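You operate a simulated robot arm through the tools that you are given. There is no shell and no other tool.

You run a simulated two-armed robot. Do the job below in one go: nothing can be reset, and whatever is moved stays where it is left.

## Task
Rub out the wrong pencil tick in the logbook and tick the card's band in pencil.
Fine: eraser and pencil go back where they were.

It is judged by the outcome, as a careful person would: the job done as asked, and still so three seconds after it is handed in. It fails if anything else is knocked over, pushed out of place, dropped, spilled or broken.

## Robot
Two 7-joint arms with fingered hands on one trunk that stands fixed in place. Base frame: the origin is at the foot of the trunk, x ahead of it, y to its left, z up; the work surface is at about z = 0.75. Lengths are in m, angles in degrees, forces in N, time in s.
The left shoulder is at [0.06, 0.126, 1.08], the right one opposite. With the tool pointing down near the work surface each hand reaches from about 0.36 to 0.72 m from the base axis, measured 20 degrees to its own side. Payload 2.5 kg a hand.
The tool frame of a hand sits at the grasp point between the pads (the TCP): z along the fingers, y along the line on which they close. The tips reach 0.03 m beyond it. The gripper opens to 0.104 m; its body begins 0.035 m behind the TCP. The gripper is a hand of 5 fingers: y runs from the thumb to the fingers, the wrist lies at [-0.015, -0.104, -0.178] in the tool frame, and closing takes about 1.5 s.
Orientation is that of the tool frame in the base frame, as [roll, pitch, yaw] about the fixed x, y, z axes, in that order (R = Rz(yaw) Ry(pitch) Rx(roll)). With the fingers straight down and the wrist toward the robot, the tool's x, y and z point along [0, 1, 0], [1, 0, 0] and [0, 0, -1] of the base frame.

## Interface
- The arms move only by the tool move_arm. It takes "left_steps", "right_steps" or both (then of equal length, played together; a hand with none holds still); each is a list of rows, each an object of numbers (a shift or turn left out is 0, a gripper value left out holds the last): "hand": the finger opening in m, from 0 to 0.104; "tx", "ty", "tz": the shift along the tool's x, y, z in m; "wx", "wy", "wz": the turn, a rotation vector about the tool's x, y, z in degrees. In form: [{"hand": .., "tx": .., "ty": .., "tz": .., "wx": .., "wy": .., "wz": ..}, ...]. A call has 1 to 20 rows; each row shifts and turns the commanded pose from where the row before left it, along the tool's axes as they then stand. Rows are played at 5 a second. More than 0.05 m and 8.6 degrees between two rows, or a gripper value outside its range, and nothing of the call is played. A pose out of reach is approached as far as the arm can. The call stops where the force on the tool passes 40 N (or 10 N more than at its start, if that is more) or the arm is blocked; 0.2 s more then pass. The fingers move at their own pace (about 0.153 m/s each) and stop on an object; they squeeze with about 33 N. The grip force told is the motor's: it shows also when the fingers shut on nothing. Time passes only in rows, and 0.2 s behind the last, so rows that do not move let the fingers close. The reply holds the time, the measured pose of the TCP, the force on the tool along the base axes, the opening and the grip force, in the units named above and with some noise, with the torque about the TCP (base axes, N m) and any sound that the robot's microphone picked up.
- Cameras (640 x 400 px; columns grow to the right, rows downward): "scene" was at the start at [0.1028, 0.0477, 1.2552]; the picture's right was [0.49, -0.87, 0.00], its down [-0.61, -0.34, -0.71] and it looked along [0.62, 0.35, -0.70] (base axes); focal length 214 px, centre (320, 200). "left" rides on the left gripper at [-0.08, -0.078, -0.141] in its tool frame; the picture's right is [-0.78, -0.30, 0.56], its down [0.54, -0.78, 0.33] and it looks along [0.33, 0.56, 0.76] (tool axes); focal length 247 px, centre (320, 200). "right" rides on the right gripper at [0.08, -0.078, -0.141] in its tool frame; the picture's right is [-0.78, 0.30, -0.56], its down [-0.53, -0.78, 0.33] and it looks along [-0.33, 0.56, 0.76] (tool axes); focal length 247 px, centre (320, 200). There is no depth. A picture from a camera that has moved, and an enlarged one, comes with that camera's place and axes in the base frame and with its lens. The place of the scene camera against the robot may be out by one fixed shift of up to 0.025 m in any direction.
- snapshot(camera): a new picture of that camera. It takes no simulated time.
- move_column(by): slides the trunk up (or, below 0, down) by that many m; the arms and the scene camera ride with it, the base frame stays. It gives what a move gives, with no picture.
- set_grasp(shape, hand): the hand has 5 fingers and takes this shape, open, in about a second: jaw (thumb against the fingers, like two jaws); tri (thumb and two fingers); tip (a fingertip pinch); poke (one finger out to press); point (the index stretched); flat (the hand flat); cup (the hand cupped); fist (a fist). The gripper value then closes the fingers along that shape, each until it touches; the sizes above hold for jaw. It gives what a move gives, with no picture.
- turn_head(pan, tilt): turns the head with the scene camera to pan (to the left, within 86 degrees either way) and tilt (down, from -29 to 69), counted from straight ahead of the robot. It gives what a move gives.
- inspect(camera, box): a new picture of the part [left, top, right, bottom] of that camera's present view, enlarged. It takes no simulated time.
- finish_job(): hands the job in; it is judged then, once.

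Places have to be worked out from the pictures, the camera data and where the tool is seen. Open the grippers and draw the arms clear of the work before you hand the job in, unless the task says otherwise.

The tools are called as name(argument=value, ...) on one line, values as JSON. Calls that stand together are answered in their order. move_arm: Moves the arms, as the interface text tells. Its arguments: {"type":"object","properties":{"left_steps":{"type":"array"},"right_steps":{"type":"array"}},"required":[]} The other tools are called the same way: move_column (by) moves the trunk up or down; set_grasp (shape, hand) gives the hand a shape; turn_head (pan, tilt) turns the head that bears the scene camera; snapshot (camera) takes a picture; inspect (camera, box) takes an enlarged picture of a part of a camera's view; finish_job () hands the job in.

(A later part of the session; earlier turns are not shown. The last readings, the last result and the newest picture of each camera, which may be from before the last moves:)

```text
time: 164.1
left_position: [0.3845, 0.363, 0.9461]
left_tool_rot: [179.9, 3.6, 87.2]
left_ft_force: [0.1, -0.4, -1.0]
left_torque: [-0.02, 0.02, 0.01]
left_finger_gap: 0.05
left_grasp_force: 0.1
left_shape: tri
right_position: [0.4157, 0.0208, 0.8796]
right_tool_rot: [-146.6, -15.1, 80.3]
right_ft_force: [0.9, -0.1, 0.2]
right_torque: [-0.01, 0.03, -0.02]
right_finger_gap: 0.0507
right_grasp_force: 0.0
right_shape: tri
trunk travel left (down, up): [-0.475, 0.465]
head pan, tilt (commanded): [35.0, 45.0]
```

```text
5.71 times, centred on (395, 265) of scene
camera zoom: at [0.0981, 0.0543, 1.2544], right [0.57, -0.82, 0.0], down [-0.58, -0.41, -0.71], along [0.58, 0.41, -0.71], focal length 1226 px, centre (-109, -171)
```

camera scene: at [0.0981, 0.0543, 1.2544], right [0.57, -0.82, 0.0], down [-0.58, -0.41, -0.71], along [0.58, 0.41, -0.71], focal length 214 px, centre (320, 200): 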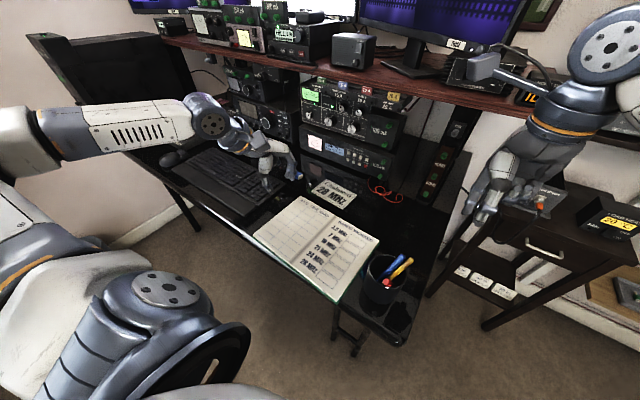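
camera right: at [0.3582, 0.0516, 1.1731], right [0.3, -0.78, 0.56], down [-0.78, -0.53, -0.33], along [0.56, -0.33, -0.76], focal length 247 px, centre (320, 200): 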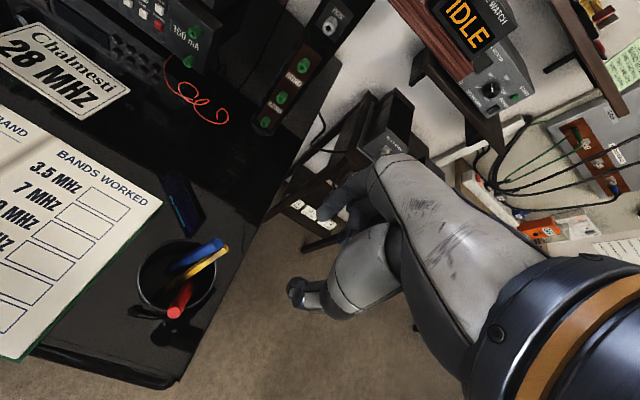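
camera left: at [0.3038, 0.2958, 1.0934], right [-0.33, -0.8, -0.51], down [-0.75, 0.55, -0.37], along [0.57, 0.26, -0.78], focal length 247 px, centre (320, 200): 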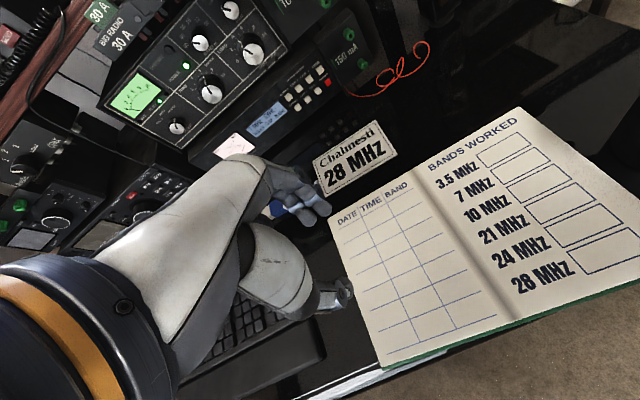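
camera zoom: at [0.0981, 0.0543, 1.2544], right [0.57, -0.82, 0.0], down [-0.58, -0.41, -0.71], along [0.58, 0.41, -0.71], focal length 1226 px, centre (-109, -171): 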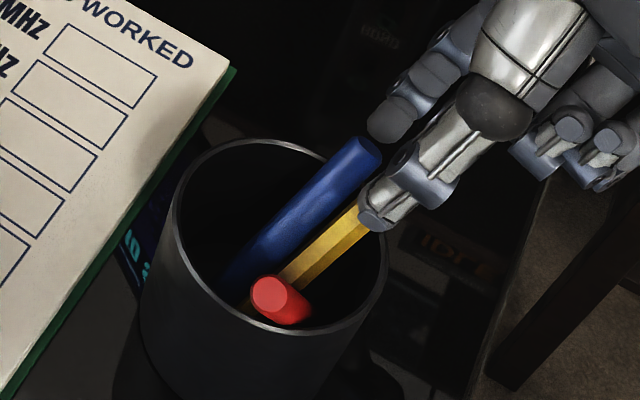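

Everything lines up. I shift 3 mm away from the blue pen so the index meets the pencil first, then close in stages.

move_arm(right_steps=[{"tx": -0.003}, {"hand": 0.03}, {}, {"hand": 0.02}, {}, {}])

inspect(camera="right", box=[220, 150, 400, 290])

inspect(camera="scene", box=[360, 230, 430, 300])

```text
time: 165.5
left_position: [0.385, 0.3619, 0.9472]
left_tool_rot: [179.9, 3.6, 87.3]
left_ft_force: [0.6, -0.1, -0.7]
left_torque: [-0.03, 0.0, 0.02]
left_finger_gap: 0.0503
left_grasp_force: 0.0
left_shape: tri
right_position: [0.4146, 0.017, 0.8796]
right_tool_rot: [-146.7, -15.2, 80.3]
right_ft_force: [-0.5, -0.8, -0.6]
right_torque: [-0.02, 0.02, -0.02]
right_finger_gap: 0.0203
right_grasp_force: 0.0
right_shape: tri
trunk travel left (down, up): [-0.475, 0.465]
head pan, tilt (commanded): [35.0, 45.0]
```

```text
2.86 times, centred on (310, 220) of right
camera zoom: at [0.4352, 0.0488, 1.0564], right [0.4, -0.91, 0.09], down [-0.91, -0.41, 0.0], along [0.03, -0.08, -1.0], focal length 706 px, centre (349, 143)
```

zoom: 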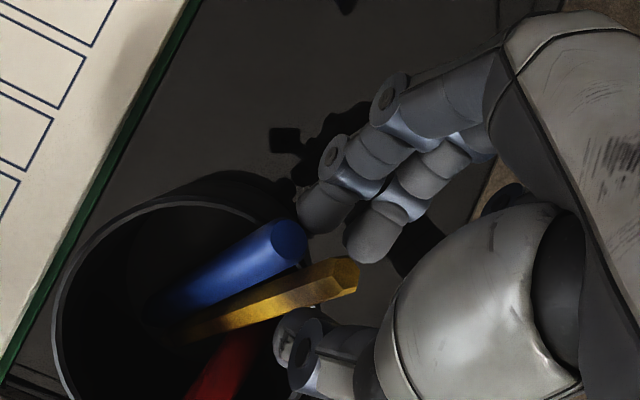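

```text
5.71 times, centred on (395, 265) of scene
camera zoom: at [0.0981, 0.0543, 1.2544], right [0.57, -0.82, 0.0], down [-0.58, -0.41, -0.71], along [0.58, 0.41, -0.71], focal length 1226 px, centre (-109, -171)
```

zoom: 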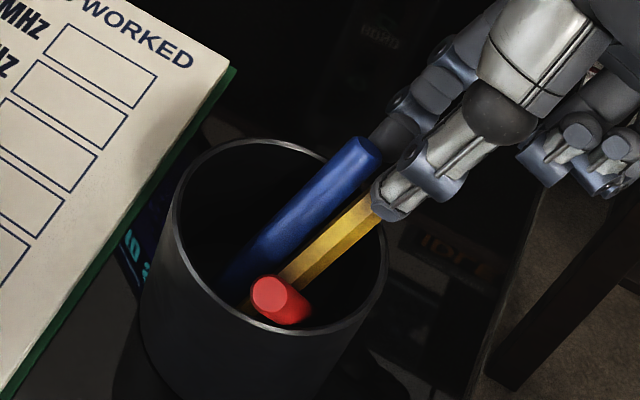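

Index and middle come down beside the pencil with the index just grazing past the blue pen. I nudge 2 mm further right and keep closing.

move_arm(right_steps=[{"tx": -0.002}, {"hand": 0.012}, {}, {"hand": 0.007}, {}, {}])

inspect(camera="right", box=[220, 150, 400, 290])

inspect(camera="scene", box=[360, 230, 430, 300])

```text
time: 166.9
left_position: [0.3845, 0.3626, 0.9468]
left_tool_rot: [179.9, 3.6, 87.4]
left_ft_force: [-0.1, 0.3, 0.2]
left_torque: [0.01, -0.03, -0.03]
left_finger_gap: 0.0501
left_grasp_force: 0.0
left_shape: tri
right_position: [0.4144, 0.0155, 0.8785]
right_tool_rot: [-146.7, -15.2, 80.3]
right_ft_force: [-0.7, -0.1, 0.9]
right_torque: [-0.01, -0.01, -0.03]
right_finger_gap: 0.0071
right_grasp_force: 0.1
right_shape: tri
trunk travel left (down, up): [-0.475, 0.465]
head pan, tilt (commanded): [35.0, 45.0]
```

```text
2.86 times, centred on (310, 220) of right
camera zoom: at [0.4349, 0.0469, 1.0561], right [0.4, -0.91, 0.09], down [-0.91, -0.41, 0.0], along [0.03, -0.08, -1.0], focal length 706 px, centre (349, 143)
```

zoom: 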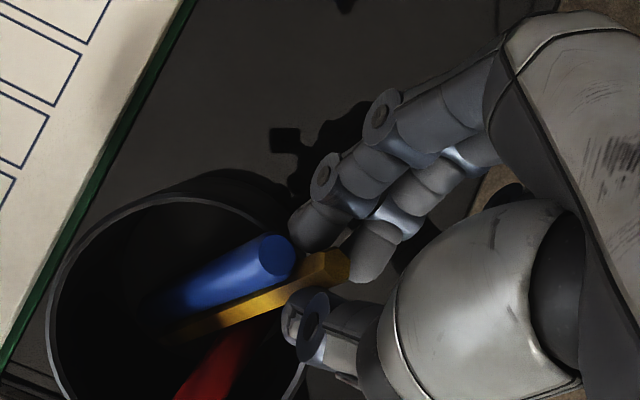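

```text
5.71 times, centred on (395, 265) of scene
camera zoom: at [0.0981, 0.0543, 1.2544], right [0.57, -0.82, 0.0], down [-0.58, -0.41, -0.71], along [0.58, 0.41, -0.71], focal length 1226 px, centre (-109, -171)
```

zoom: 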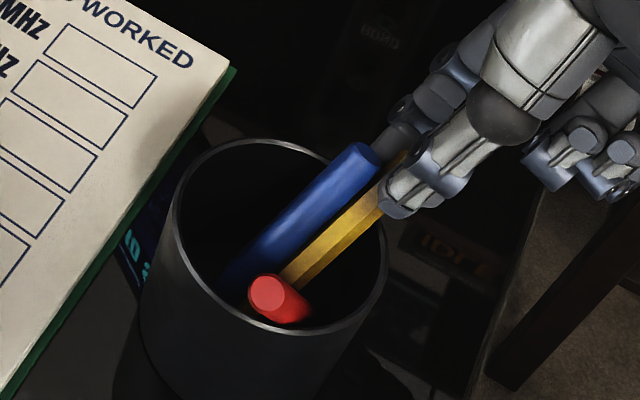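

The pencil end is now cradled between the two fingers and the thumb, blue pen just beside. I close fully and read the grip.

move_arm(right_steps=[{"hand": 0.003}, {}, {"hand": 0.0}, {}, {}])

inspect(camera="right", box=[220, 150, 400, 290])

inspect(camera="scene", box=[360, 230, 430, 300])

```text
time: 168.1
left_position: [0.3849, 0.3635, 0.9474]
left_tool_rot: [179.9, 3.7, 87.3]
left_ft_force: [0.0, 0.6, -0.4]
left_torque: [0.0, -0.02, 0.0]
left_finger_gap: 0.0502
left_grasp_force: 0.0
left_shape: tri
right_position: [0.414, 0.0139, 0.8798]
right_tool_rot: [-146.7, -15.2, 80.3]
right_ft_force: [0.2, -0.1, 1.8]
right_torque: [0.07, -0.01, -0.01]
right_finger_gap: 0.0
right_grasp_force: 33.0
right_shape: tri
trunk travel left (down, up): [-0.475, 0.465]
head pan, tilt (commanded): [35.0, 45.0]
```

```text
2.86 times, centred on (310, 220) of right
camera zoom: at [0.4348, 0.0469, 1.0563], right [0.4, -0.91, 0.09], down [-0.91, -0.41, 0.0], along [0.03, -0.08, -1.0], focal length 706 px, centre (349, 143)
```

zoom: 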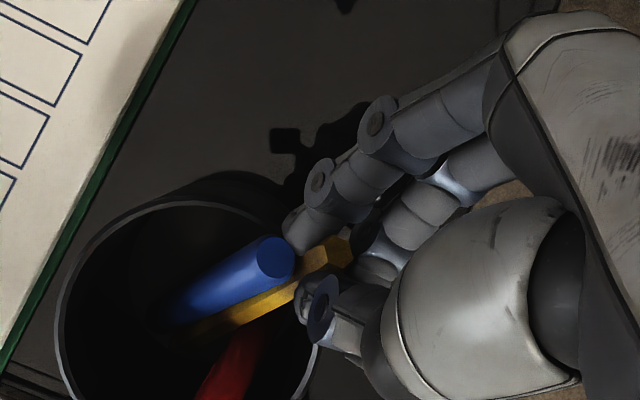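

```text
5.71 times, centred on (395, 265) of scene
camera zoom: at [0.098, 0.0543, 1.2545], right [0.57, -0.82, 0.0], down [-0.58, -0.41, -0.71], along [0.58, 0.41, -0.71], focal length 1226 px, centre (-109, -171)
```

zoom: 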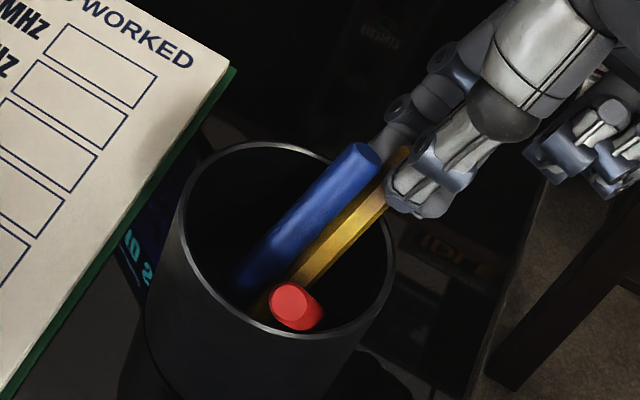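

A 33 N grip with the pencil's end between the two fingers over the thumb. I pull 2 cm gently along its axis to see whether it comes along.

move_arm(right_steps=[{"tz": -0.007}, {"tz": -0.007}, {"tz": -0.006}, {}])

inspect(camera="right", box=[220, 150, 400, 290])

inspect(camera="scene", box=[360, 230, 430, 300])

```text
time: 169.1
left_position: [0.3844, 0.3619, 0.947]
left_tool_rot: [180.0, 3.6, 87.3]
left_ft_force: [0.5, 0.5, 0.5]
left_torque: [-0.01, -0.01, 0.01]
left_finger_gap: 0.0502
left_grasp_force: 0.0
left_shape: tri
right_position: [0.4257, 0.0098, 0.8951]
right_tool_rot: [-146.7, -15.1, 80.3]
right_ft_force: [-0.5, -0.2, 0.3]
right_torque: [-0.03, 0.0, -0.03]
right_finger_gap: 0.0
right_grasp_force: 33.2
right_shape: tri
trunk travel left (down, up): [-0.475, 0.465]
head pan, tilt (commanded): [35.0, 45.0]
```

```text
2.86 times, centred on (310, 220) of right
camera zoom: at [0.4447, 0.0408, 1.0725], right [0.4, -0.91, 0.09], down [-0.91, -0.41, 0.0], along [0.03, -0.08, -1.0], focal length 706 px, centre (349, 143)
```

zoom: 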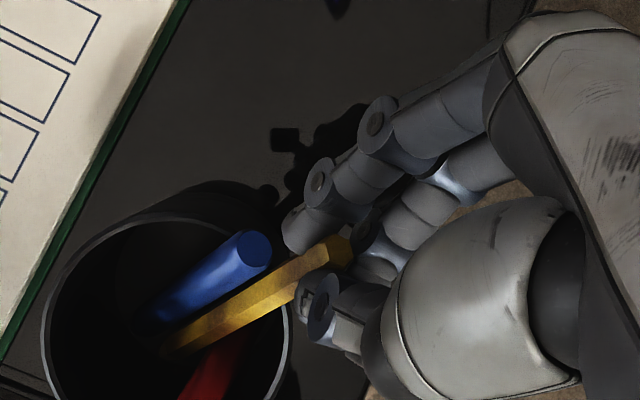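

```text
5.71 times, centred on (395, 265) of scene
camera zoom: at [0.0981, 0.0544, 1.2544], right [0.57, -0.82, 0.0], down [-0.58, -0.41, -0.71], along [0.58, 0.41, -0.71], focal length 1226 px, centre (-109, -171)
```

zoom: 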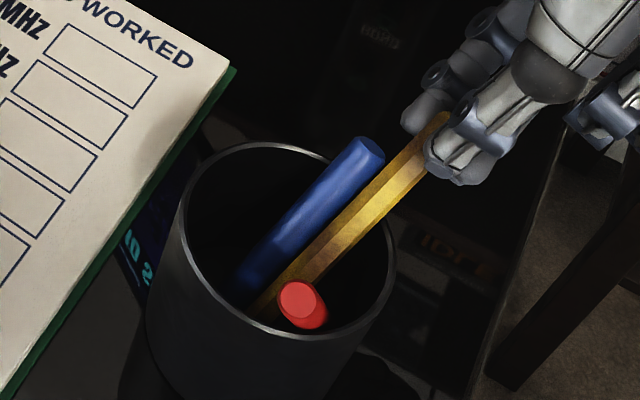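

The pencil comes along with the hand while the others stay. I continue pulling it out along its axis.

move_arm(right_steps=[{"tz": -0.02}, {"tz": -0.025}, {"tz": -0.025}, {"tz": -0.025}, {"tz": -0.025}, {}])

inspect(camera="right", box=[150, 130, 420, 350])

inspect(camera="scene", box=[340, 200, 460, 310])

```text
time: 170.5
left_position: [0.3851, 0.3623, 0.9463]
left_tool_rot: [-180.0, 3.7, 87.4]
left_ft_force: [-0.6, -0.4, 0.0]
left_torque: [0.01, 0.0, 0.01]
left_finger_gap: 0.0503
left_grasp_force: 0.0
left_shape: tri
right_position: [0.4856, -0.0277, 0.9918]
right_tool_rot: [-146.7, -15.2, 80.2]
right_ft_force: [-0.1, 0.7, 0.3]
right_torque: [-0.02, 0.0, 0.01]
right_finger_gap: 0.0002
right_grasp_force: 33.0
right_shape: tri
trunk travel left (down, up): [-0.475, 0.465]
head pan, tilt (commanded): [35.0, 45.0]
```

```text
1.82 times, centred on (285, 240) of right
camera zoom: at [0.5057, 0.0043, 1.1697], right [0.41, -0.91, 0.09], down [-0.91, -0.41, 0.0], along [0.03, -0.08, -1.0], focal length 449 px, centre (384, 127)
```

zoom: 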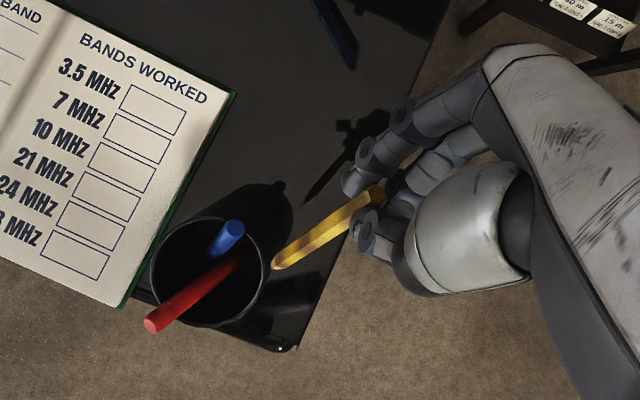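

```text
3.64 times, centred on (400, 255) of scene
camera zoom: at [0.0981, 0.0543, 1.2544], right [0.57, -0.82, 0.0], down [-0.58, -0.41, -0.71], along [0.58, 0.41, -0.71], focal length 780 px, centre (29, 0)
```

zoom: 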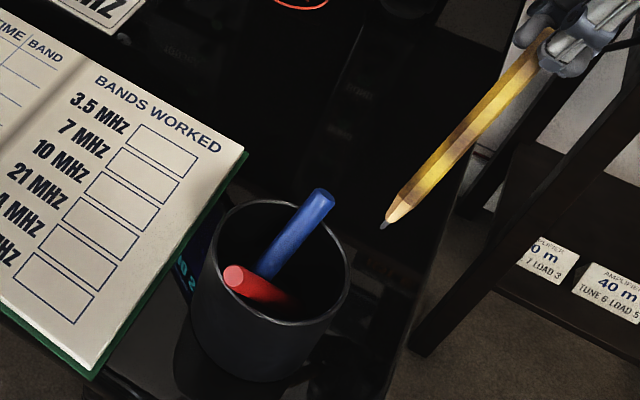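

The pencil is out, point down, held firmly by the right hand; the tip sits at tool (−0.008, −0.007, 0.151). While it hangs free I get precise coordinates of the 28 MHz box from the left camera and the right one.

inspect(camera="left", box=[460, 110, 640, 310])

inspect(camera="right", box=[120, 130, 270, 310])

inspect(camera="scene", box=[290, 210, 390, 300])

```text
2.00 times, centred on (550, 210) of left
camera zoom: at [0.3038, 0.2958, 1.0934], right [-0.33, -0.8, -0.51], down [-0.75, 0.55, -0.37], along [0.57, 0.26, -0.78], focal length 494 px, centre (-140, 180)
```

zoom: 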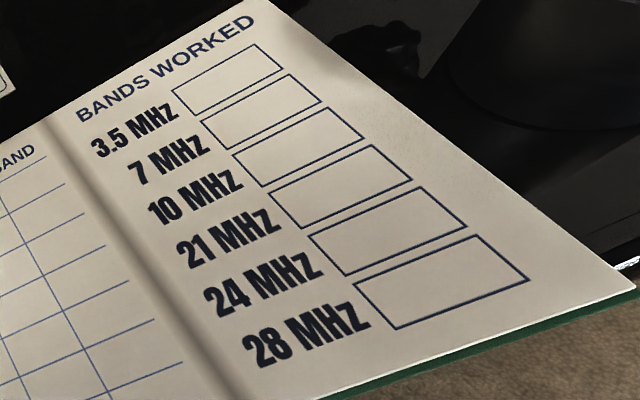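

```text
2.22 times, centred on (195, 220) of right
camera zoom: at [0.5057, 0.0043, 1.1697], right [0.41, -0.91, 0.09], down [-0.91, -0.41, 0.0], along [0.03, -0.08, -1.0], focal length 549 px, centre (598, 156)
```

zoom: 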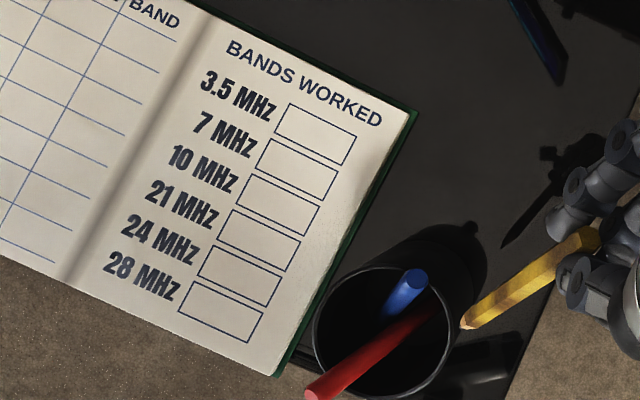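

```text
4.44 times, centred on (340, 255) of scene
camera zoom: at [0.0981, 0.0543, 1.2544], right [0.57, -0.82, 0.0], down [-0.58, -0.41, -0.71], along [0.58, 0.41, -0.71], focal length 953 px, centre (231, -44)
```

zoom: 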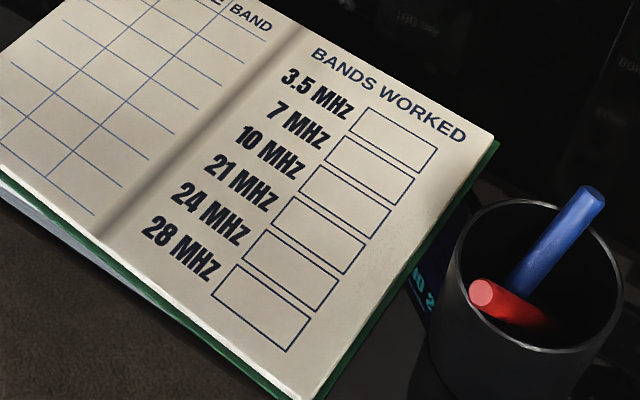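

The 28 MHz box is centred near (0.311, 0.170), about 53 × 24 mm. I lift the pencil well clear of the cup and turn the right hand toward a writing attitude (pencil leaning ~34°, wrist kept on the right).

move_arm(right_steps=[{"tx": 0.0079, "ty": -0.0159, "tz": -0.0242}, {"tx": 0.0079, "ty": -0.0159, "tz": -0.0242}, {"tx": 0.004, "ty": -0.008, "tz": -0.0121}, {"wx": -2.306, "wy": 0.62, "wz": -7.08}, {"wx": -2.306, "wy": 0.62, "wz": -7.08}, {"wx": -2.306, "wy": 0.62, "wz": -7.08}, {"wx": -2.306, "wy": 0.62, "wz": -7.08}, {"wx": -2.306, "wy": 0.62, "wz": -7.08}, {"wx": -2.306, "wy": 0.62, "wz": -7.08}, {"wx": -2.306, "wy": 0.62, "wz": -7.08}, {"wx": -2.306, "wy": 0.62, "wz": -7.08}, {}])

snapshot(camera="right")

snapshot(camera="scene")

```text
time: 173.1
left_position: [0.3841, 0.3631, 0.9474]
left_tool_rot: [179.9, 3.7, 87.3]
left_ft_force: [-0.2, 0.6, -0.4]
left_torque: [0.01, 0.01, 0.01]
left_finger_gap: 0.0503
left_grasp_force: 0.1
left_shape: tri
right_position: [0.4851, -0.0278, 1.0673]
right_tool_rot: [167.1, -31.6, 140.1]
right_ft_force: [-1.1, 0.6, -0.1]
right_torque: [-0.02, -0.01, -0.02]
right_finger_gap: 0.0001
right_grasp_force: 33.9
right_shape: tri
trunk travel left (down, up): [-0.475, 0.465]
head pan, tilt (commanded): [35.0, 45.0]
```

```text
taken
camera right: at [0.4142, -0.1078, 1.2126], right [0.86, -0.5, 0.11], down [-0.29, -0.65, -0.71], along [0.43, 0.57, -0.7], focal length 247 px, centre (320, 200)
```

right: 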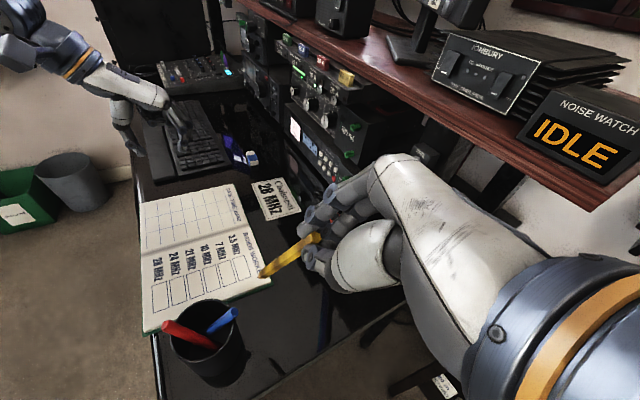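

```text
taken
camera scene: at [0.0981, 0.0543, 1.2544], right [0.57, -0.82, 0.0], down [-0.58, -0.41, -0.71], along [0.58, 0.41, -0.71], focal length 214 px, centre (320, 200)
```

scene: 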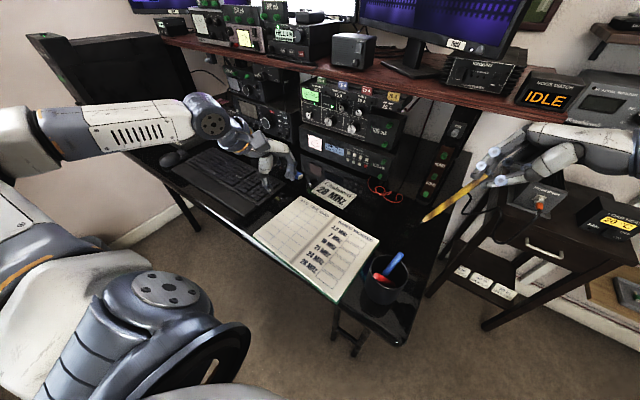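

The pencil is in a good writing attitude. I carry it across, high above the cup, to hover about 17 cm above the 28 MHz box.

move_arm(right_steps=[{"tx": 0.0321, "ty": -0.0016, "tz": 0.0199}, {"tx": 0.0321, "ty": -0.0016, "tz": 0.0199}, {"tx": 0.0321, "ty": -0.0016, "tz": 0.0199}, {"tx": 0.0321, "ty": -0.0016, "tz": 0.0199}, {"tx": 0.0321, "ty": -0.0016, "tz": 0.0198}, {}])

snapshot(camera="scene")

snapshot(camera="right")

```text
time: 174.5
left_position: [0.385, 0.3618, 0.9459]
left_tool_rot: [180.0, 3.6, 87.2]
left_ft_force: [0.1, -0.5, 0.2]
left_torque: [0.02, 0.01, 0.03]
left_finger_gap: 0.0503
left_grasp_force: 0.0
left_shape: tri
right_position: [0.3502, 0.1044, 1.0674]
right_tool_rot: [167.1, -31.8, 140.1]
right_ft_force: [-0.4, -0.1, 0.4]
right_torque: [-0.02, 0.0, -0.02]
right_finger_gap: 0.0003
right_grasp_force: 32.5
right_shape: tri
trunk travel left (down, up): [-0.475, 0.465]
head pan, tilt (commanded): [35.0, 45.0]
```

```text
taken
camera scene: at [0.0981, 0.0544, 1.2544], right [0.57, -0.82, 0.0], down [-0.58, -0.41, -0.71], along [0.58, 0.41, -0.71], focal length 214 px, centre (320, 200)
```

scene: 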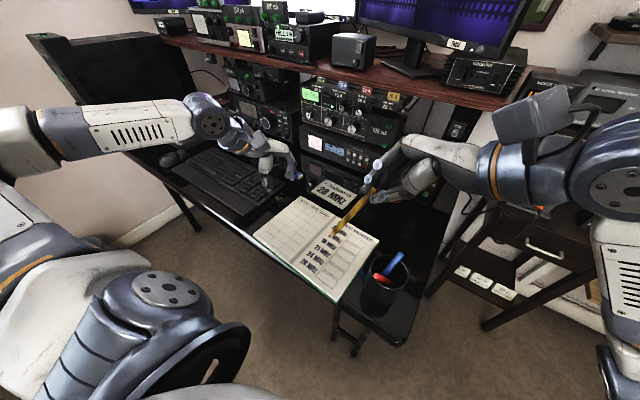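

```text
taken
camera right: at [0.2788, 0.025, 1.2134], right [0.86, -0.5, 0.11], down [-0.29, -0.65, -0.7], along [0.43, 0.57, -0.7], focal length 247 px, centre (320, 200)
```

right: 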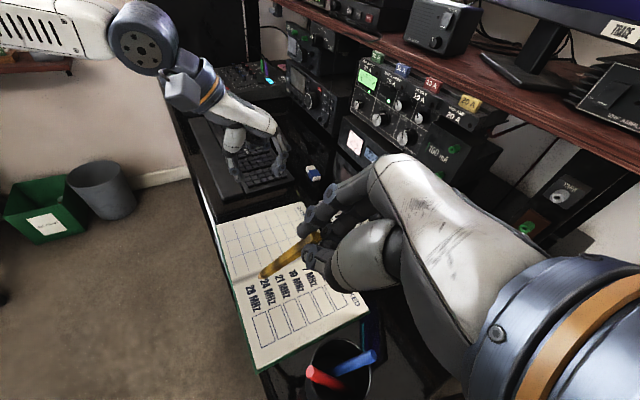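

Reach is fine. I zoom both cameras on the pencil point to pin down exactly where it sits in the hand.

inspect(camera="right", box=[220, 210, 360, 310])

inspect(camera="scene", box=[300, 170, 420, 280])

inspect(camera="left", box=[440, 60, 640, 280])

```text
4.00 times, centred on (290, 260) of right
camera zoom: at [0.2788, 0.025, 1.2134], right [0.86, -0.5, 0.11], down [-0.29, -0.65, -0.7], along [0.43, 0.57, -0.7], focal length 988 px, centre (440, -40)
```

zoom: 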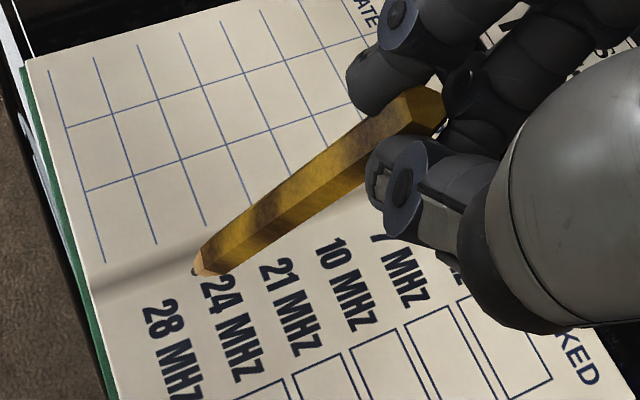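

```text
3.64 times, centred on (360, 225) of scene
camera zoom: at [0.0981, 0.0544, 1.2544], right [0.57, -0.82, 0.0], down [-0.58, -0.41, -0.71], along [0.58, 0.41, -0.71], focal length 780 px, centre (174, 109)
```

zoom: 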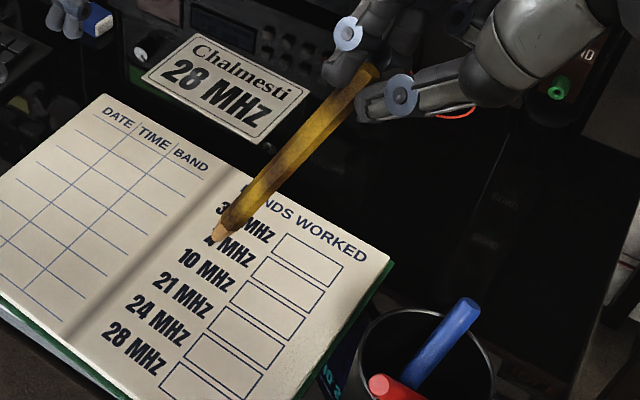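

```text
1.82 times, centred on (540, 170) of left
camera zoom: at [0.3038, 0.2959, 1.0934], right [-0.33, -0.8, -0.51], down [-0.75, 0.55, -0.37], along [0.57, 0.26, -0.78], focal length 449 px, centre (-80, 254)
```

zoom: 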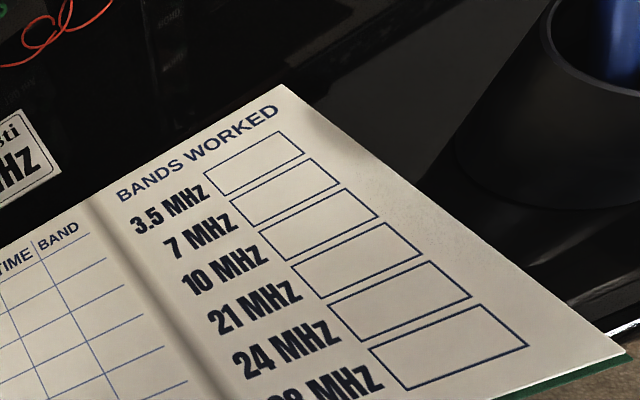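

The point sits at tool (−0.008, −0.008, 0.150), i.e. at about (0.313, 0.168, 0.940), right above the box. I lower it straight down to about 5 cm above the page.

move_arm(right_steps=[{"tx": -0.017, "ty": -0.0062, "tz": 0.027}, {"tx": -0.017, "ty": -0.0062, "tz": 0.027}, {"tx": -0.017, "ty": -0.0062, "tz": 0.027}, {"tx": -0.0168, "ty": -0.0061, "tz": 0.0266}, {}])

inspect(camera="right", box=[200, 210, 400, 370])

inspect(camera="scene", box=[300, 220, 400, 300])

inspect(camera="left", box=[500, 100, 640, 280])

```text
time: 175.7
left_position: [0.3847, 0.364, 0.9469]
left_tool_rot: [179.9, 3.6, 87.2]
left_ft_force: [0.6, 0.0, -0.3]
left_torque: [0.01, -0.04, -0.02]
left_finger_gap: 0.0501
left_grasp_force: 0.1
left_shape: tri
right_position: [0.3505, 0.1042, 0.9362]
right_tool_rot: [167.1, -31.7, 140.0]
right_ft_force: [0.2, -0.2, 0.5]
right_torque: [0.0, 0.02, 0.03]
right_finger_gap: 0.0
right_grasp_force: 32.8
right_shape: tri
trunk travel left (down, up): [-0.475, 0.465]
head pan, tilt (commanded): [35.0, 45.0]
```

```text
2.50 times, centred on (300, 290) of right
camera zoom: at [0.2788, 0.0248, 1.0829], right [0.86, -0.5, 0.11], down [-0.29, -0.65, -0.7], along [0.43, 0.57, -0.7], focal length 617 px, centre (370, -25)
```

zoom: 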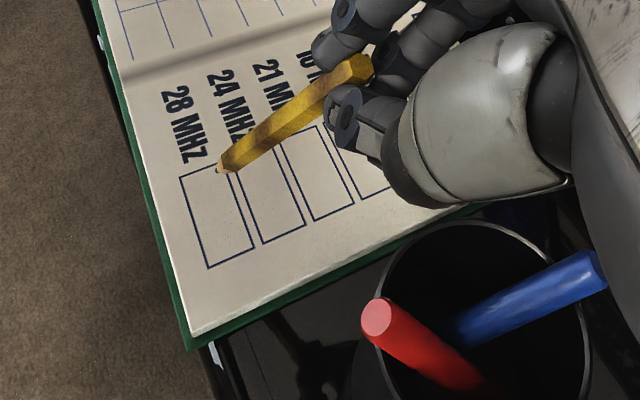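

```text
5.00 times, centred on (350, 260) of scene
camera zoom: at [0.0981, 0.0543, 1.2544], right [0.57, -0.82, 0.0], down [-0.58, -0.41, -0.71], along [0.58, 0.41, -0.71], focal length 1072 px, centre (170, -100)
```

zoom: 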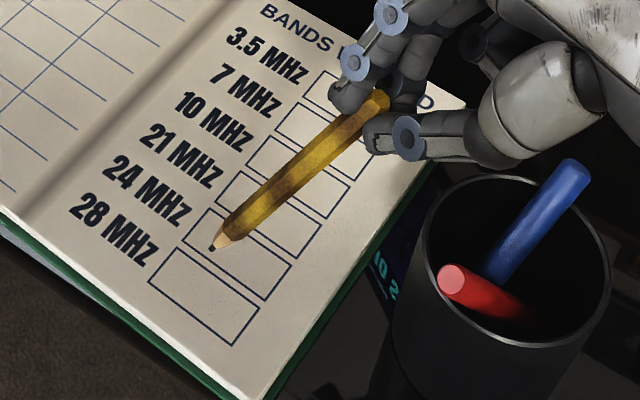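

```text
2.22 times, centred on (570, 190) of left
camera zoom: at [0.3038, 0.2958, 1.0934], right [-0.33, -0.8, -0.51], down [-0.75, 0.55, -0.37], along [0.57, 0.26, -0.78], focal length 549 px, centre (-236, 222)
```

zoom: 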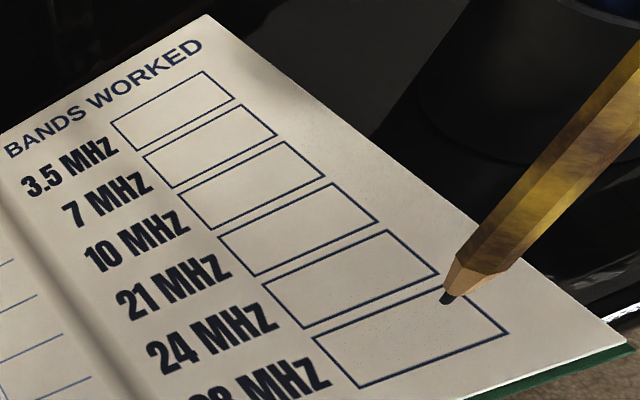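

All three cameras see the point and the box well; measured with the same camera the box centre is (0.312, 0.170). I move to the start of the tick, (0.3136, 0.181), about 1.5 cm above the page.

move_arm(right_steps=[{"tx": -0.0053, "ty": 0.0013, "tz": 0.0157}, {"tx": -0.0053, "ty": 0.0013, "tz": 0.0156}, {}])

inspect(camera="right", box=[220, 230, 340, 330])

inspect(camera="scene", box=[315, 250, 365, 290])

inspect(camera="left", box=[540, 190, 640, 270])

```text
time: 176.5
left_position: [0.3851, 0.363, 0.9475]
left_tool_rot: [179.9, 3.7, 87.3]
left_ft_force: [-0.5, -0.3, 0.5]
left_torque: [0.0, 0.01, 0.03]
left_finger_gap: 0.0501
left_grasp_force: 0.0
left_shape: tri
right_position: [0.3517, 0.1152, 0.9051]
right_tool_rot: [167.1, -31.7, 140.0]
right_ft_force: [0.3, 0.8, -0.4]
right_torque: [0.0, 0.0, -0.02]
right_finger_gap: 0.0001
right_grasp_force: 33.4
right_shape: tri
trunk travel left (down, up): [-0.475, 0.465]
head pan, tilt (commanded): [35.0, 45.0]
```

```text
4.00 times, centred on (280, 280) of right
camera zoom: at [0.2802, 0.0364, 1.0522], right [0.86, -0.5, 0.11], down [-0.29, -0.65, -0.7], along [0.43, 0.57, -0.7], focal length 988 px, centre (480, -120)
```

zoom: 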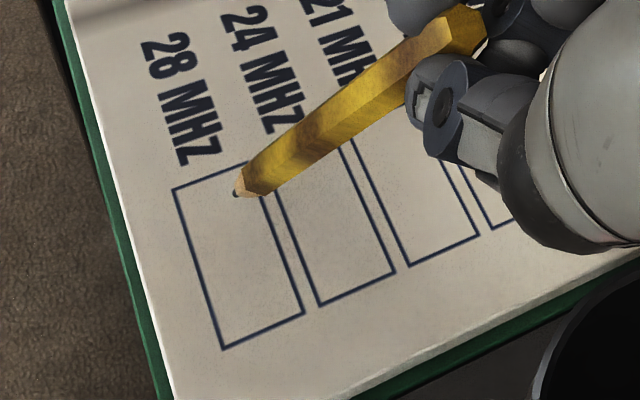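

```text
10.00 times, centred on (340, 270) of scene
camera zoom: at [0.0981, 0.0543, 1.2544], right [0.57, -0.82, 0.0], down [-0.58, -0.41, -0.71], along [0.58, 0.41, -0.71], focal length 2145 px, centre (120, -500)
```

zoom: 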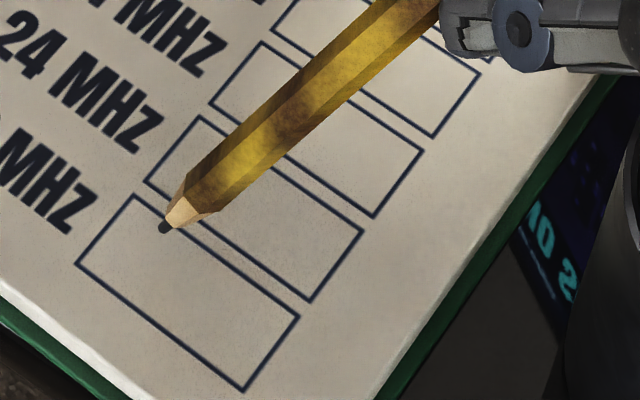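

```text
5.00 times, centred on (590, 230) of left
camera zoom: at [0.3038, 0.2958, 1.0934], right [-0.33, -0.8, -0.51], down [-0.75, 0.55, -0.37], along [0.57, 0.26, -0.78], focal length 1235 px, centre (-1030, 50)
```

zoom: 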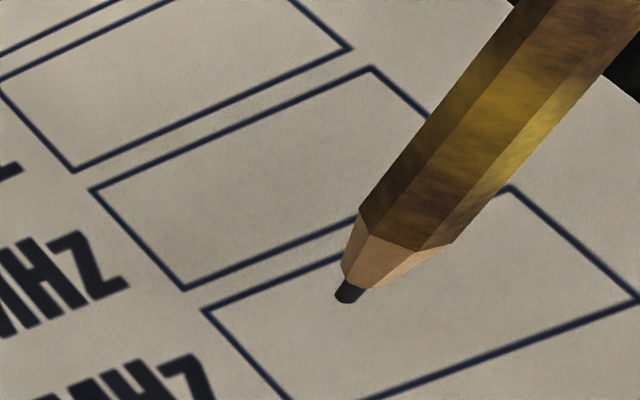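

The point hovers over the left part of the box about 16 mm above the paper. I lower in 3 mm steps, then will go in millimetres.

move_arm(right_steps=[{"tx": -0.00157, "ty": -0.00057, "tz": 0.00249}, {"tx": -0.00157, "ty": -0.00057, "tz": 0.00249}, {"tx": -0.00157, "ty": -0.00057, "tz": 0.00249}, {}])

inspect(camera="scene", box=[315, 250, 365, 290])

inspect(camera="left", box=[540, 190, 640, 270])

```text
time: 177.5
left_position: [0.3844, 0.3629, 0.9473]
left_tool_rot: [179.9, 3.6, 87.3]
left_ft_force: [-1.4, 0.5, -0.1]
left_torque: [-0.01, 0.03, -0.01]
left_finger_gap: 0.0504
left_grasp_force: 0.1
left_shape: tri
right_position: [0.3517, 0.116, 0.8978]
right_tool_rot: [167.1, -31.8, 140.0]
right_ft_force: [0.3, 0.6, 1.0]
right_torque: [-0.01, 0.06, 0.03]
right_finger_gap: 0.0
right_grasp_force: 32.7
right_shape: tri
trunk travel left (down, up): [-0.475, 0.465]
head pan, tilt (commanded): [35.0, 45.0]
```

```text
10.00 times, centred on (340, 270) of scene
camera zoom: at [0.0981, 0.0543, 1.2544], right [0.57, -0.82, 0.0], down [-0.58, -0.41, -0.71], along [0.58, 0.41, -0.71], focal length 2145 px, centre (120, -500)
```

zoom: 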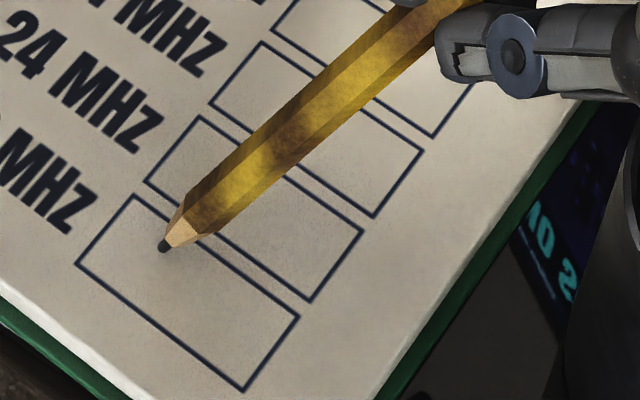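

```text
5.00 times, centred on (590, 230) of left
camera zoom: at [0.3038, 0.2958, 1.0934], right [-0.33, -0.8, -0.51], down [-0.75, 0.55, -0.37], along [0.57, 0.26, -0.78], focal length 1235 px, centre (-1030, 50)
```

zoom: 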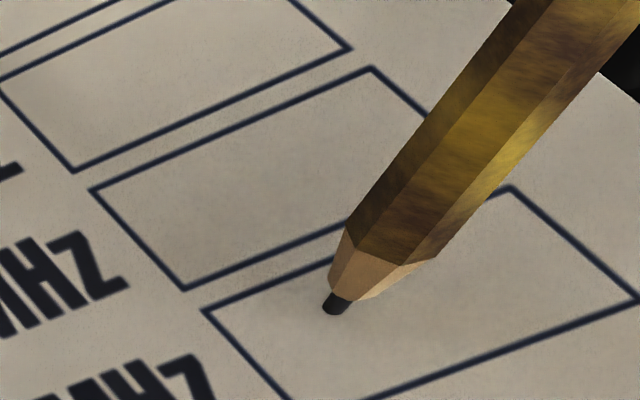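

Closer: shading gathers under the point, and it projects to the planned start. I continue down in small steps.

move_arm(right_steps=[{"tx": -0.00157, "ty": -0.00057, "tz": 0.00249}, {"tx": -0.00079, "ty": -0.00029, "tz": 0.00125}, {}])

inspect(camera="scene", box=[315, 250, 365, 290])

inspect(camera="left", box=[560, 200, 620, 248])

```text
time: 178.3
left_position: [0.3854, 0.3639, 0.9477]
left_tool_rot: [179.9, 3.6, 87.3]
left_ft_force: [1.1, 0.2, -0.5]
left_torque: [0.03, 0.0, 0.04]
left_finger_gap: 0.0503
left_grasp_force: 0.1
left_shape: tri
right_position: [0.3514, 0.1151, 0.8933]
right_tool_rot: [167.1, -31.7, 140.0]
right_ft_force: [0.3, -1.3, 2.3]
right_torque: [0.02, 0.0, 0.0]
right_finger_gap: 0.0
right_grasp_force: 33.0
right_shape: tri
trunk travel left (down, up): [-0.475, 0.465]
head pan, tilt (commanded): [35.0, 45.0]
```

```text
10.00 times, centred on (340, 270) of scene
camera zoom: at [0.098, 0.0542, 1.2545], right [0.57, -0.82, 0.0], down [-0.58, -0.41, -0.71], along [0.58, 0.41, -0.71], focal length 2145 px, centre (120, -500)
```

zoom: 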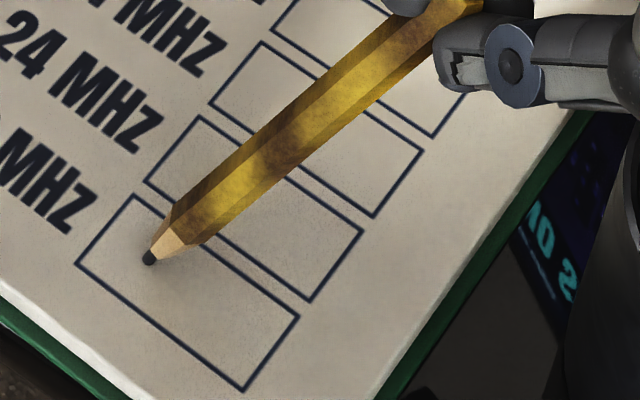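

```text
8.33 times, centred on (590, 224) of left
camera zoom: at [0.3037, 0.2957, 1.0935], right [-0.33, -0.79, -0.51], down [-0.75, 0.55, -0.37], along [0.57, 0.26, -0.78], focal length 2058 px, centre (-1930, 0)
```

zoom: 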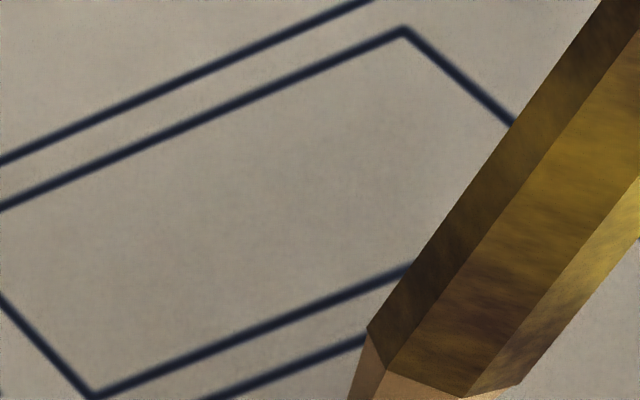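

Contact: about 2.3 N, with the point at 24 % / 47 % of the box. I draw the first short stroke down-right and look for the mark.

move_arm(right_steps=[{"tx": 0.0006, "ty": -0.0033, "tz": -0.0004}, {"tx": 0.0006, "ty": -0.0033, "tz": -0.0004}, {"tx": 0.0005, "ty": -0.0034, "tz": -0.0004}, {}])

inspect(camera="scene", box=[315, 250, 365, 290])

inspect(camera="right", box=[220, 230, 340, 330])

```text
time: 179.3
left_position: [0.3844, 0.363, 0.9474]
left_tool_rot: [179.9, 3.7, 87.4]
left_ft_force: [-0.4, 0.1, -1.1]
left_torque: [0.0, -0.03, 0.01]
left_finger_gap: 0.05
left_grasp_force: 0.0
left_shape: tri
right_position: [0.3429, 0.1083, 0.8921]
right_tool_rot: [167.2, -31.7, 139.9]
right_ft_force: [0.1, 0.7, 1.1]
right_torque: [0.09, -0.04, -0.04]
right_finger_gap: 0.0
right_grasp_force: 33.0
right_shape: tri
trunk travel left (down, up): [-0.475, 0.465]
head pan, tilt (commanded): [35.0, 45.0]
```

```text
10.00 times, centred on (340, 270) of scene
camera zoom: at [0.0981, 0.0543, 1.2544], right [0.57, -0.82, 0.0], down [-0.58, -0.41, -0.71], along [0.58, 0.41, -0.71], focal length 2145 px, centre (120, -500)
```

zoom: 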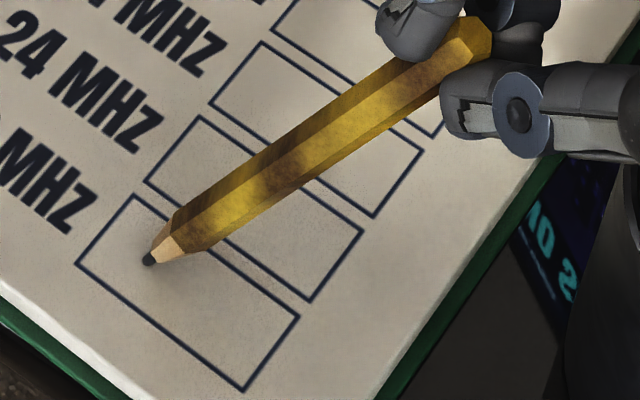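

```text
4.00 times, centred on (280, 280) of right
camera zoom: at [0.2716, 0.0299, 1.0387], right [0.86, -0.5, 0.11], down [-0.29, -0.65, -0.7], along [0.43, 0.57, -0.7], focal length 988 px, centre (480, -120)
```

zoom: 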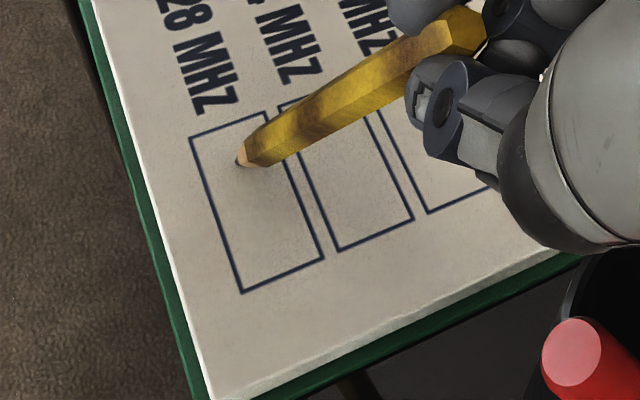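

The point stayed put and the pencil pivoted in the fingers instead — too much pressure. I lift it a few millimetres and check for a mark and how the pencil now sits.

move_arm(right_steps=[{"tx": 0.0021, "ty": 0.0008, "tz": -0.0033}, {"tx": 0.0031, "ty": 0.0011, "tz": -0.005}, {"tx": 0.0031, "ty": 0.0011, "tz": -0.005}, {}])

inspect(camera="scene", box=[315, 250, 365, 290])

inspect(camera="left", box=[540, 190, 640, 270])

inspect(camera="right", box=[220, 210, 360, 310])

```text
time: 180.3
left_position: [0.3844, 0.3621, 0.946]
left_tool_rot: [179.9, 3.6, 87.3]
left_ft_force: [0.9, 0.1, -0.3]
left_torque: [0.01, -0.03, -0.03]
left_finger_gap: 0.0503
left_grasp_force: 0.1
left_shape: tri
right_position: [0.3421, 0.1093, 0.9097]
right_tool_rot: [167.3, -31.5, 139.9]
right_ft_force: [0.5, 0.0, -0.2]
right_torque: [0.01, -0.01, -0.01]
right_finger_gap: 0.0
right_grasp_force: 32.6
right_shape: tri
trunk travel left (down, up): [-0.475, 0.465]
head pan, tilt (commanded): [35.0, 45.0]
```

```text
10.00 times, centred on (340, 270) of scene
camera zoom: at [0.0981, 0.0543, 1.2544], right [0.57, -0.82, 0.0], down [-0.58, -0.41, -0.71], along [0.58, 0.41, -0.71], focal length 2145 px, centre (120, -500)
```

zoom: 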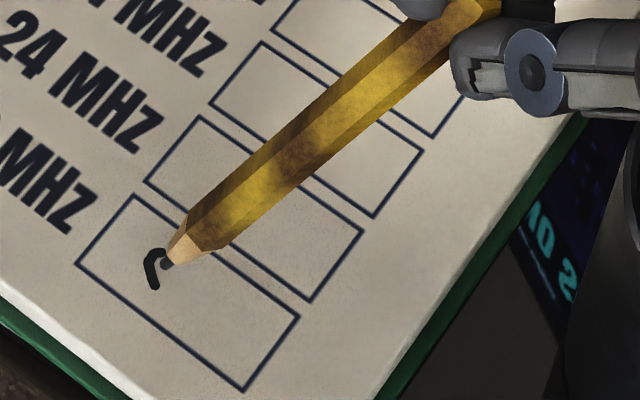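

```text
5.00 times, centred on (590, 230) of left
camera zoom: at [0.3038, 0.2958, 1.0934], right [-0.33, -0.8, -0.51], down [-0.75, 0.55, -0.37], along [0.57, 0.26, -0.78], focal length 1235 px, centre (-1030, 50)
```

zoom: 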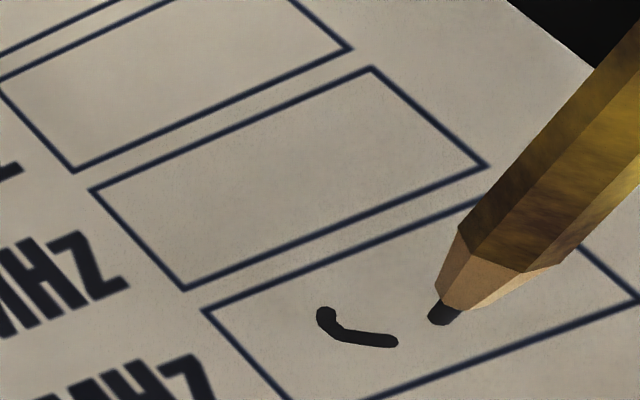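

```text
4.00 times, centred on (290, 260) of right
camera zoom: at [0.2716, 0.0295, 1.055], right [0.86, -0.5, 0.11], down [-0.29, -0.65, -0.7], along [0.43, 0.57, -0.7], focal length 988 px, centre (440, -40)
```

zoom: 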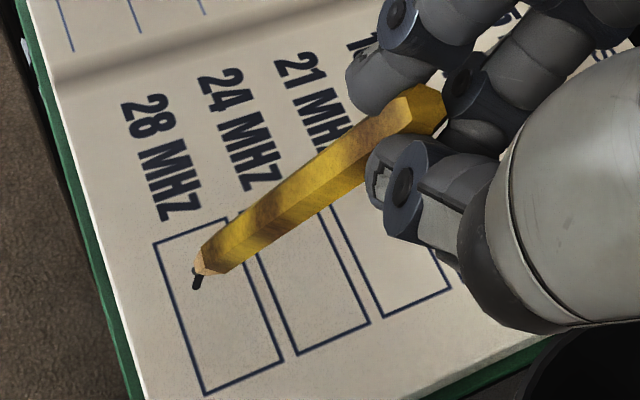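

There is a clear pencil mark: the short left stroke of a tick, ending at about (0.305, 0.173), and the pencil has not shifted in the hand. I set down at that corner again and draw the long stroke up to the right, then lift.

move_arm(right_steps=[{"tx": -0.0051, "ty": -0.0017, "tz": 0.0069}, {"tx": -0.0051, "ty": -0.0017, "tz": 0.0069}, {}, {"tx": -0.00348, "ty": -0.00122, "tz": -0.00248}, {"tx": -0.00348, "ty": -0.00122, "tz": -0.00248}, {"tx": -0.00348, "ty": -0.00122, "tz": -0.00248}, {"tx": -0.00348, "ty": -0.00122, "tz": -0.00248}, {"tx": -0.00348, "ty": -0.00122, "tz": -0.00248}, {}, {"tx": 0.0052, "ty": 0.0019, "tz": -0.0083}, {"tx": 0.0105, "ty": 0.0038, "tz": -0.0166}, {}])

inspect(camera="scene", box=[315, 250, 365, 290])

inspect(camera="left", box=[540, 190, 640, 270])

inspect(camera="right", box=[220, 210, 360, 330])

```text
time: 182.9
left_position: [0.3836, 0.3621, 0.947]
left_tool_rot: [179.9, 3.6, 87.4]
left_ft_force: [0.1, -0.1, 0.0]
left_torque: [-0.02, 0.01, 0.02]
left_finger_gap: 0.0501
left_grasp_force: 0.1
left_shape: tri
right_position: [0.3538, 0.0878, 0.9215]
right_tool_rot: [167.2, -31.6, 140.0]
right_ft_force: [-0.3, 0.3, 0.7]
right_torque: [0.02, -0.01, 0.0]
right_finger_gap: 0.0002
right_grasp_force: 32.5
right_shape: tri
trunk travel left (down, up): [-0.475, 0.465]
head pan, tilt (commanded): [35.0, 45.0]
```

```text
10.00 times, centred on (340, 270) of scene
camera zoom: at [0.0981, 0.0544, 1.2544], right [0.57, -0.82, 0.0], down [-0.58, -0.41, -0.71], along [0.58, 0.41, -0.71], focal length 2145 px, centre (120, -500)
```

zoom: 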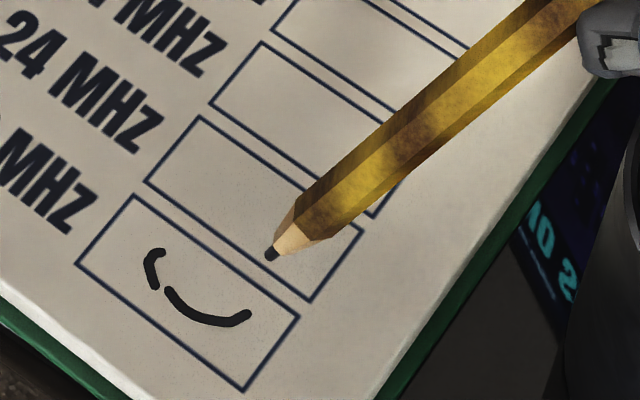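

```text
5.00 times, centred on (590, 230) of left
camera zoom: at [0.3038, 0.2958, 1.0934], right [-0.33, -0.8, -0.51], down [-0.75, 0.55, -0.37], along [0.57, 0.26, -0.78], focal length 1235 px, centre (-1030, 50)
```

zoom: 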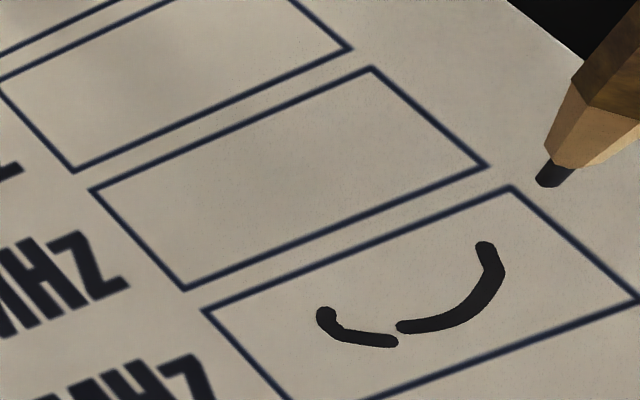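

```text
3.33 times, centred on (290, 270) of right
camera zoom: at [0.2827, 0.0088, 1.0677], right [0.86, -0.5, 0.11], down [-0.29, -0.65, -0.7], along [0.43, 0.57, -0.7], focal length 823 px, centre (420, -33)
```

zoom: 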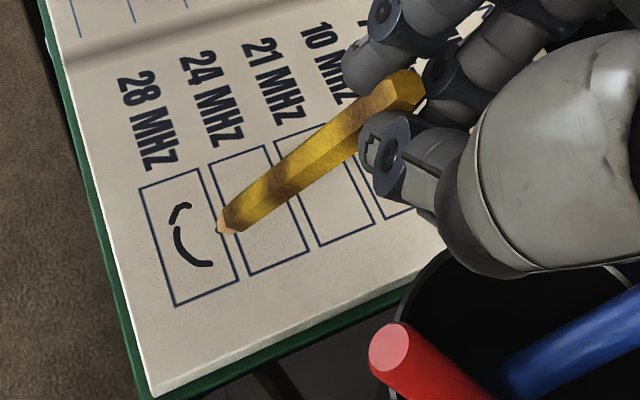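

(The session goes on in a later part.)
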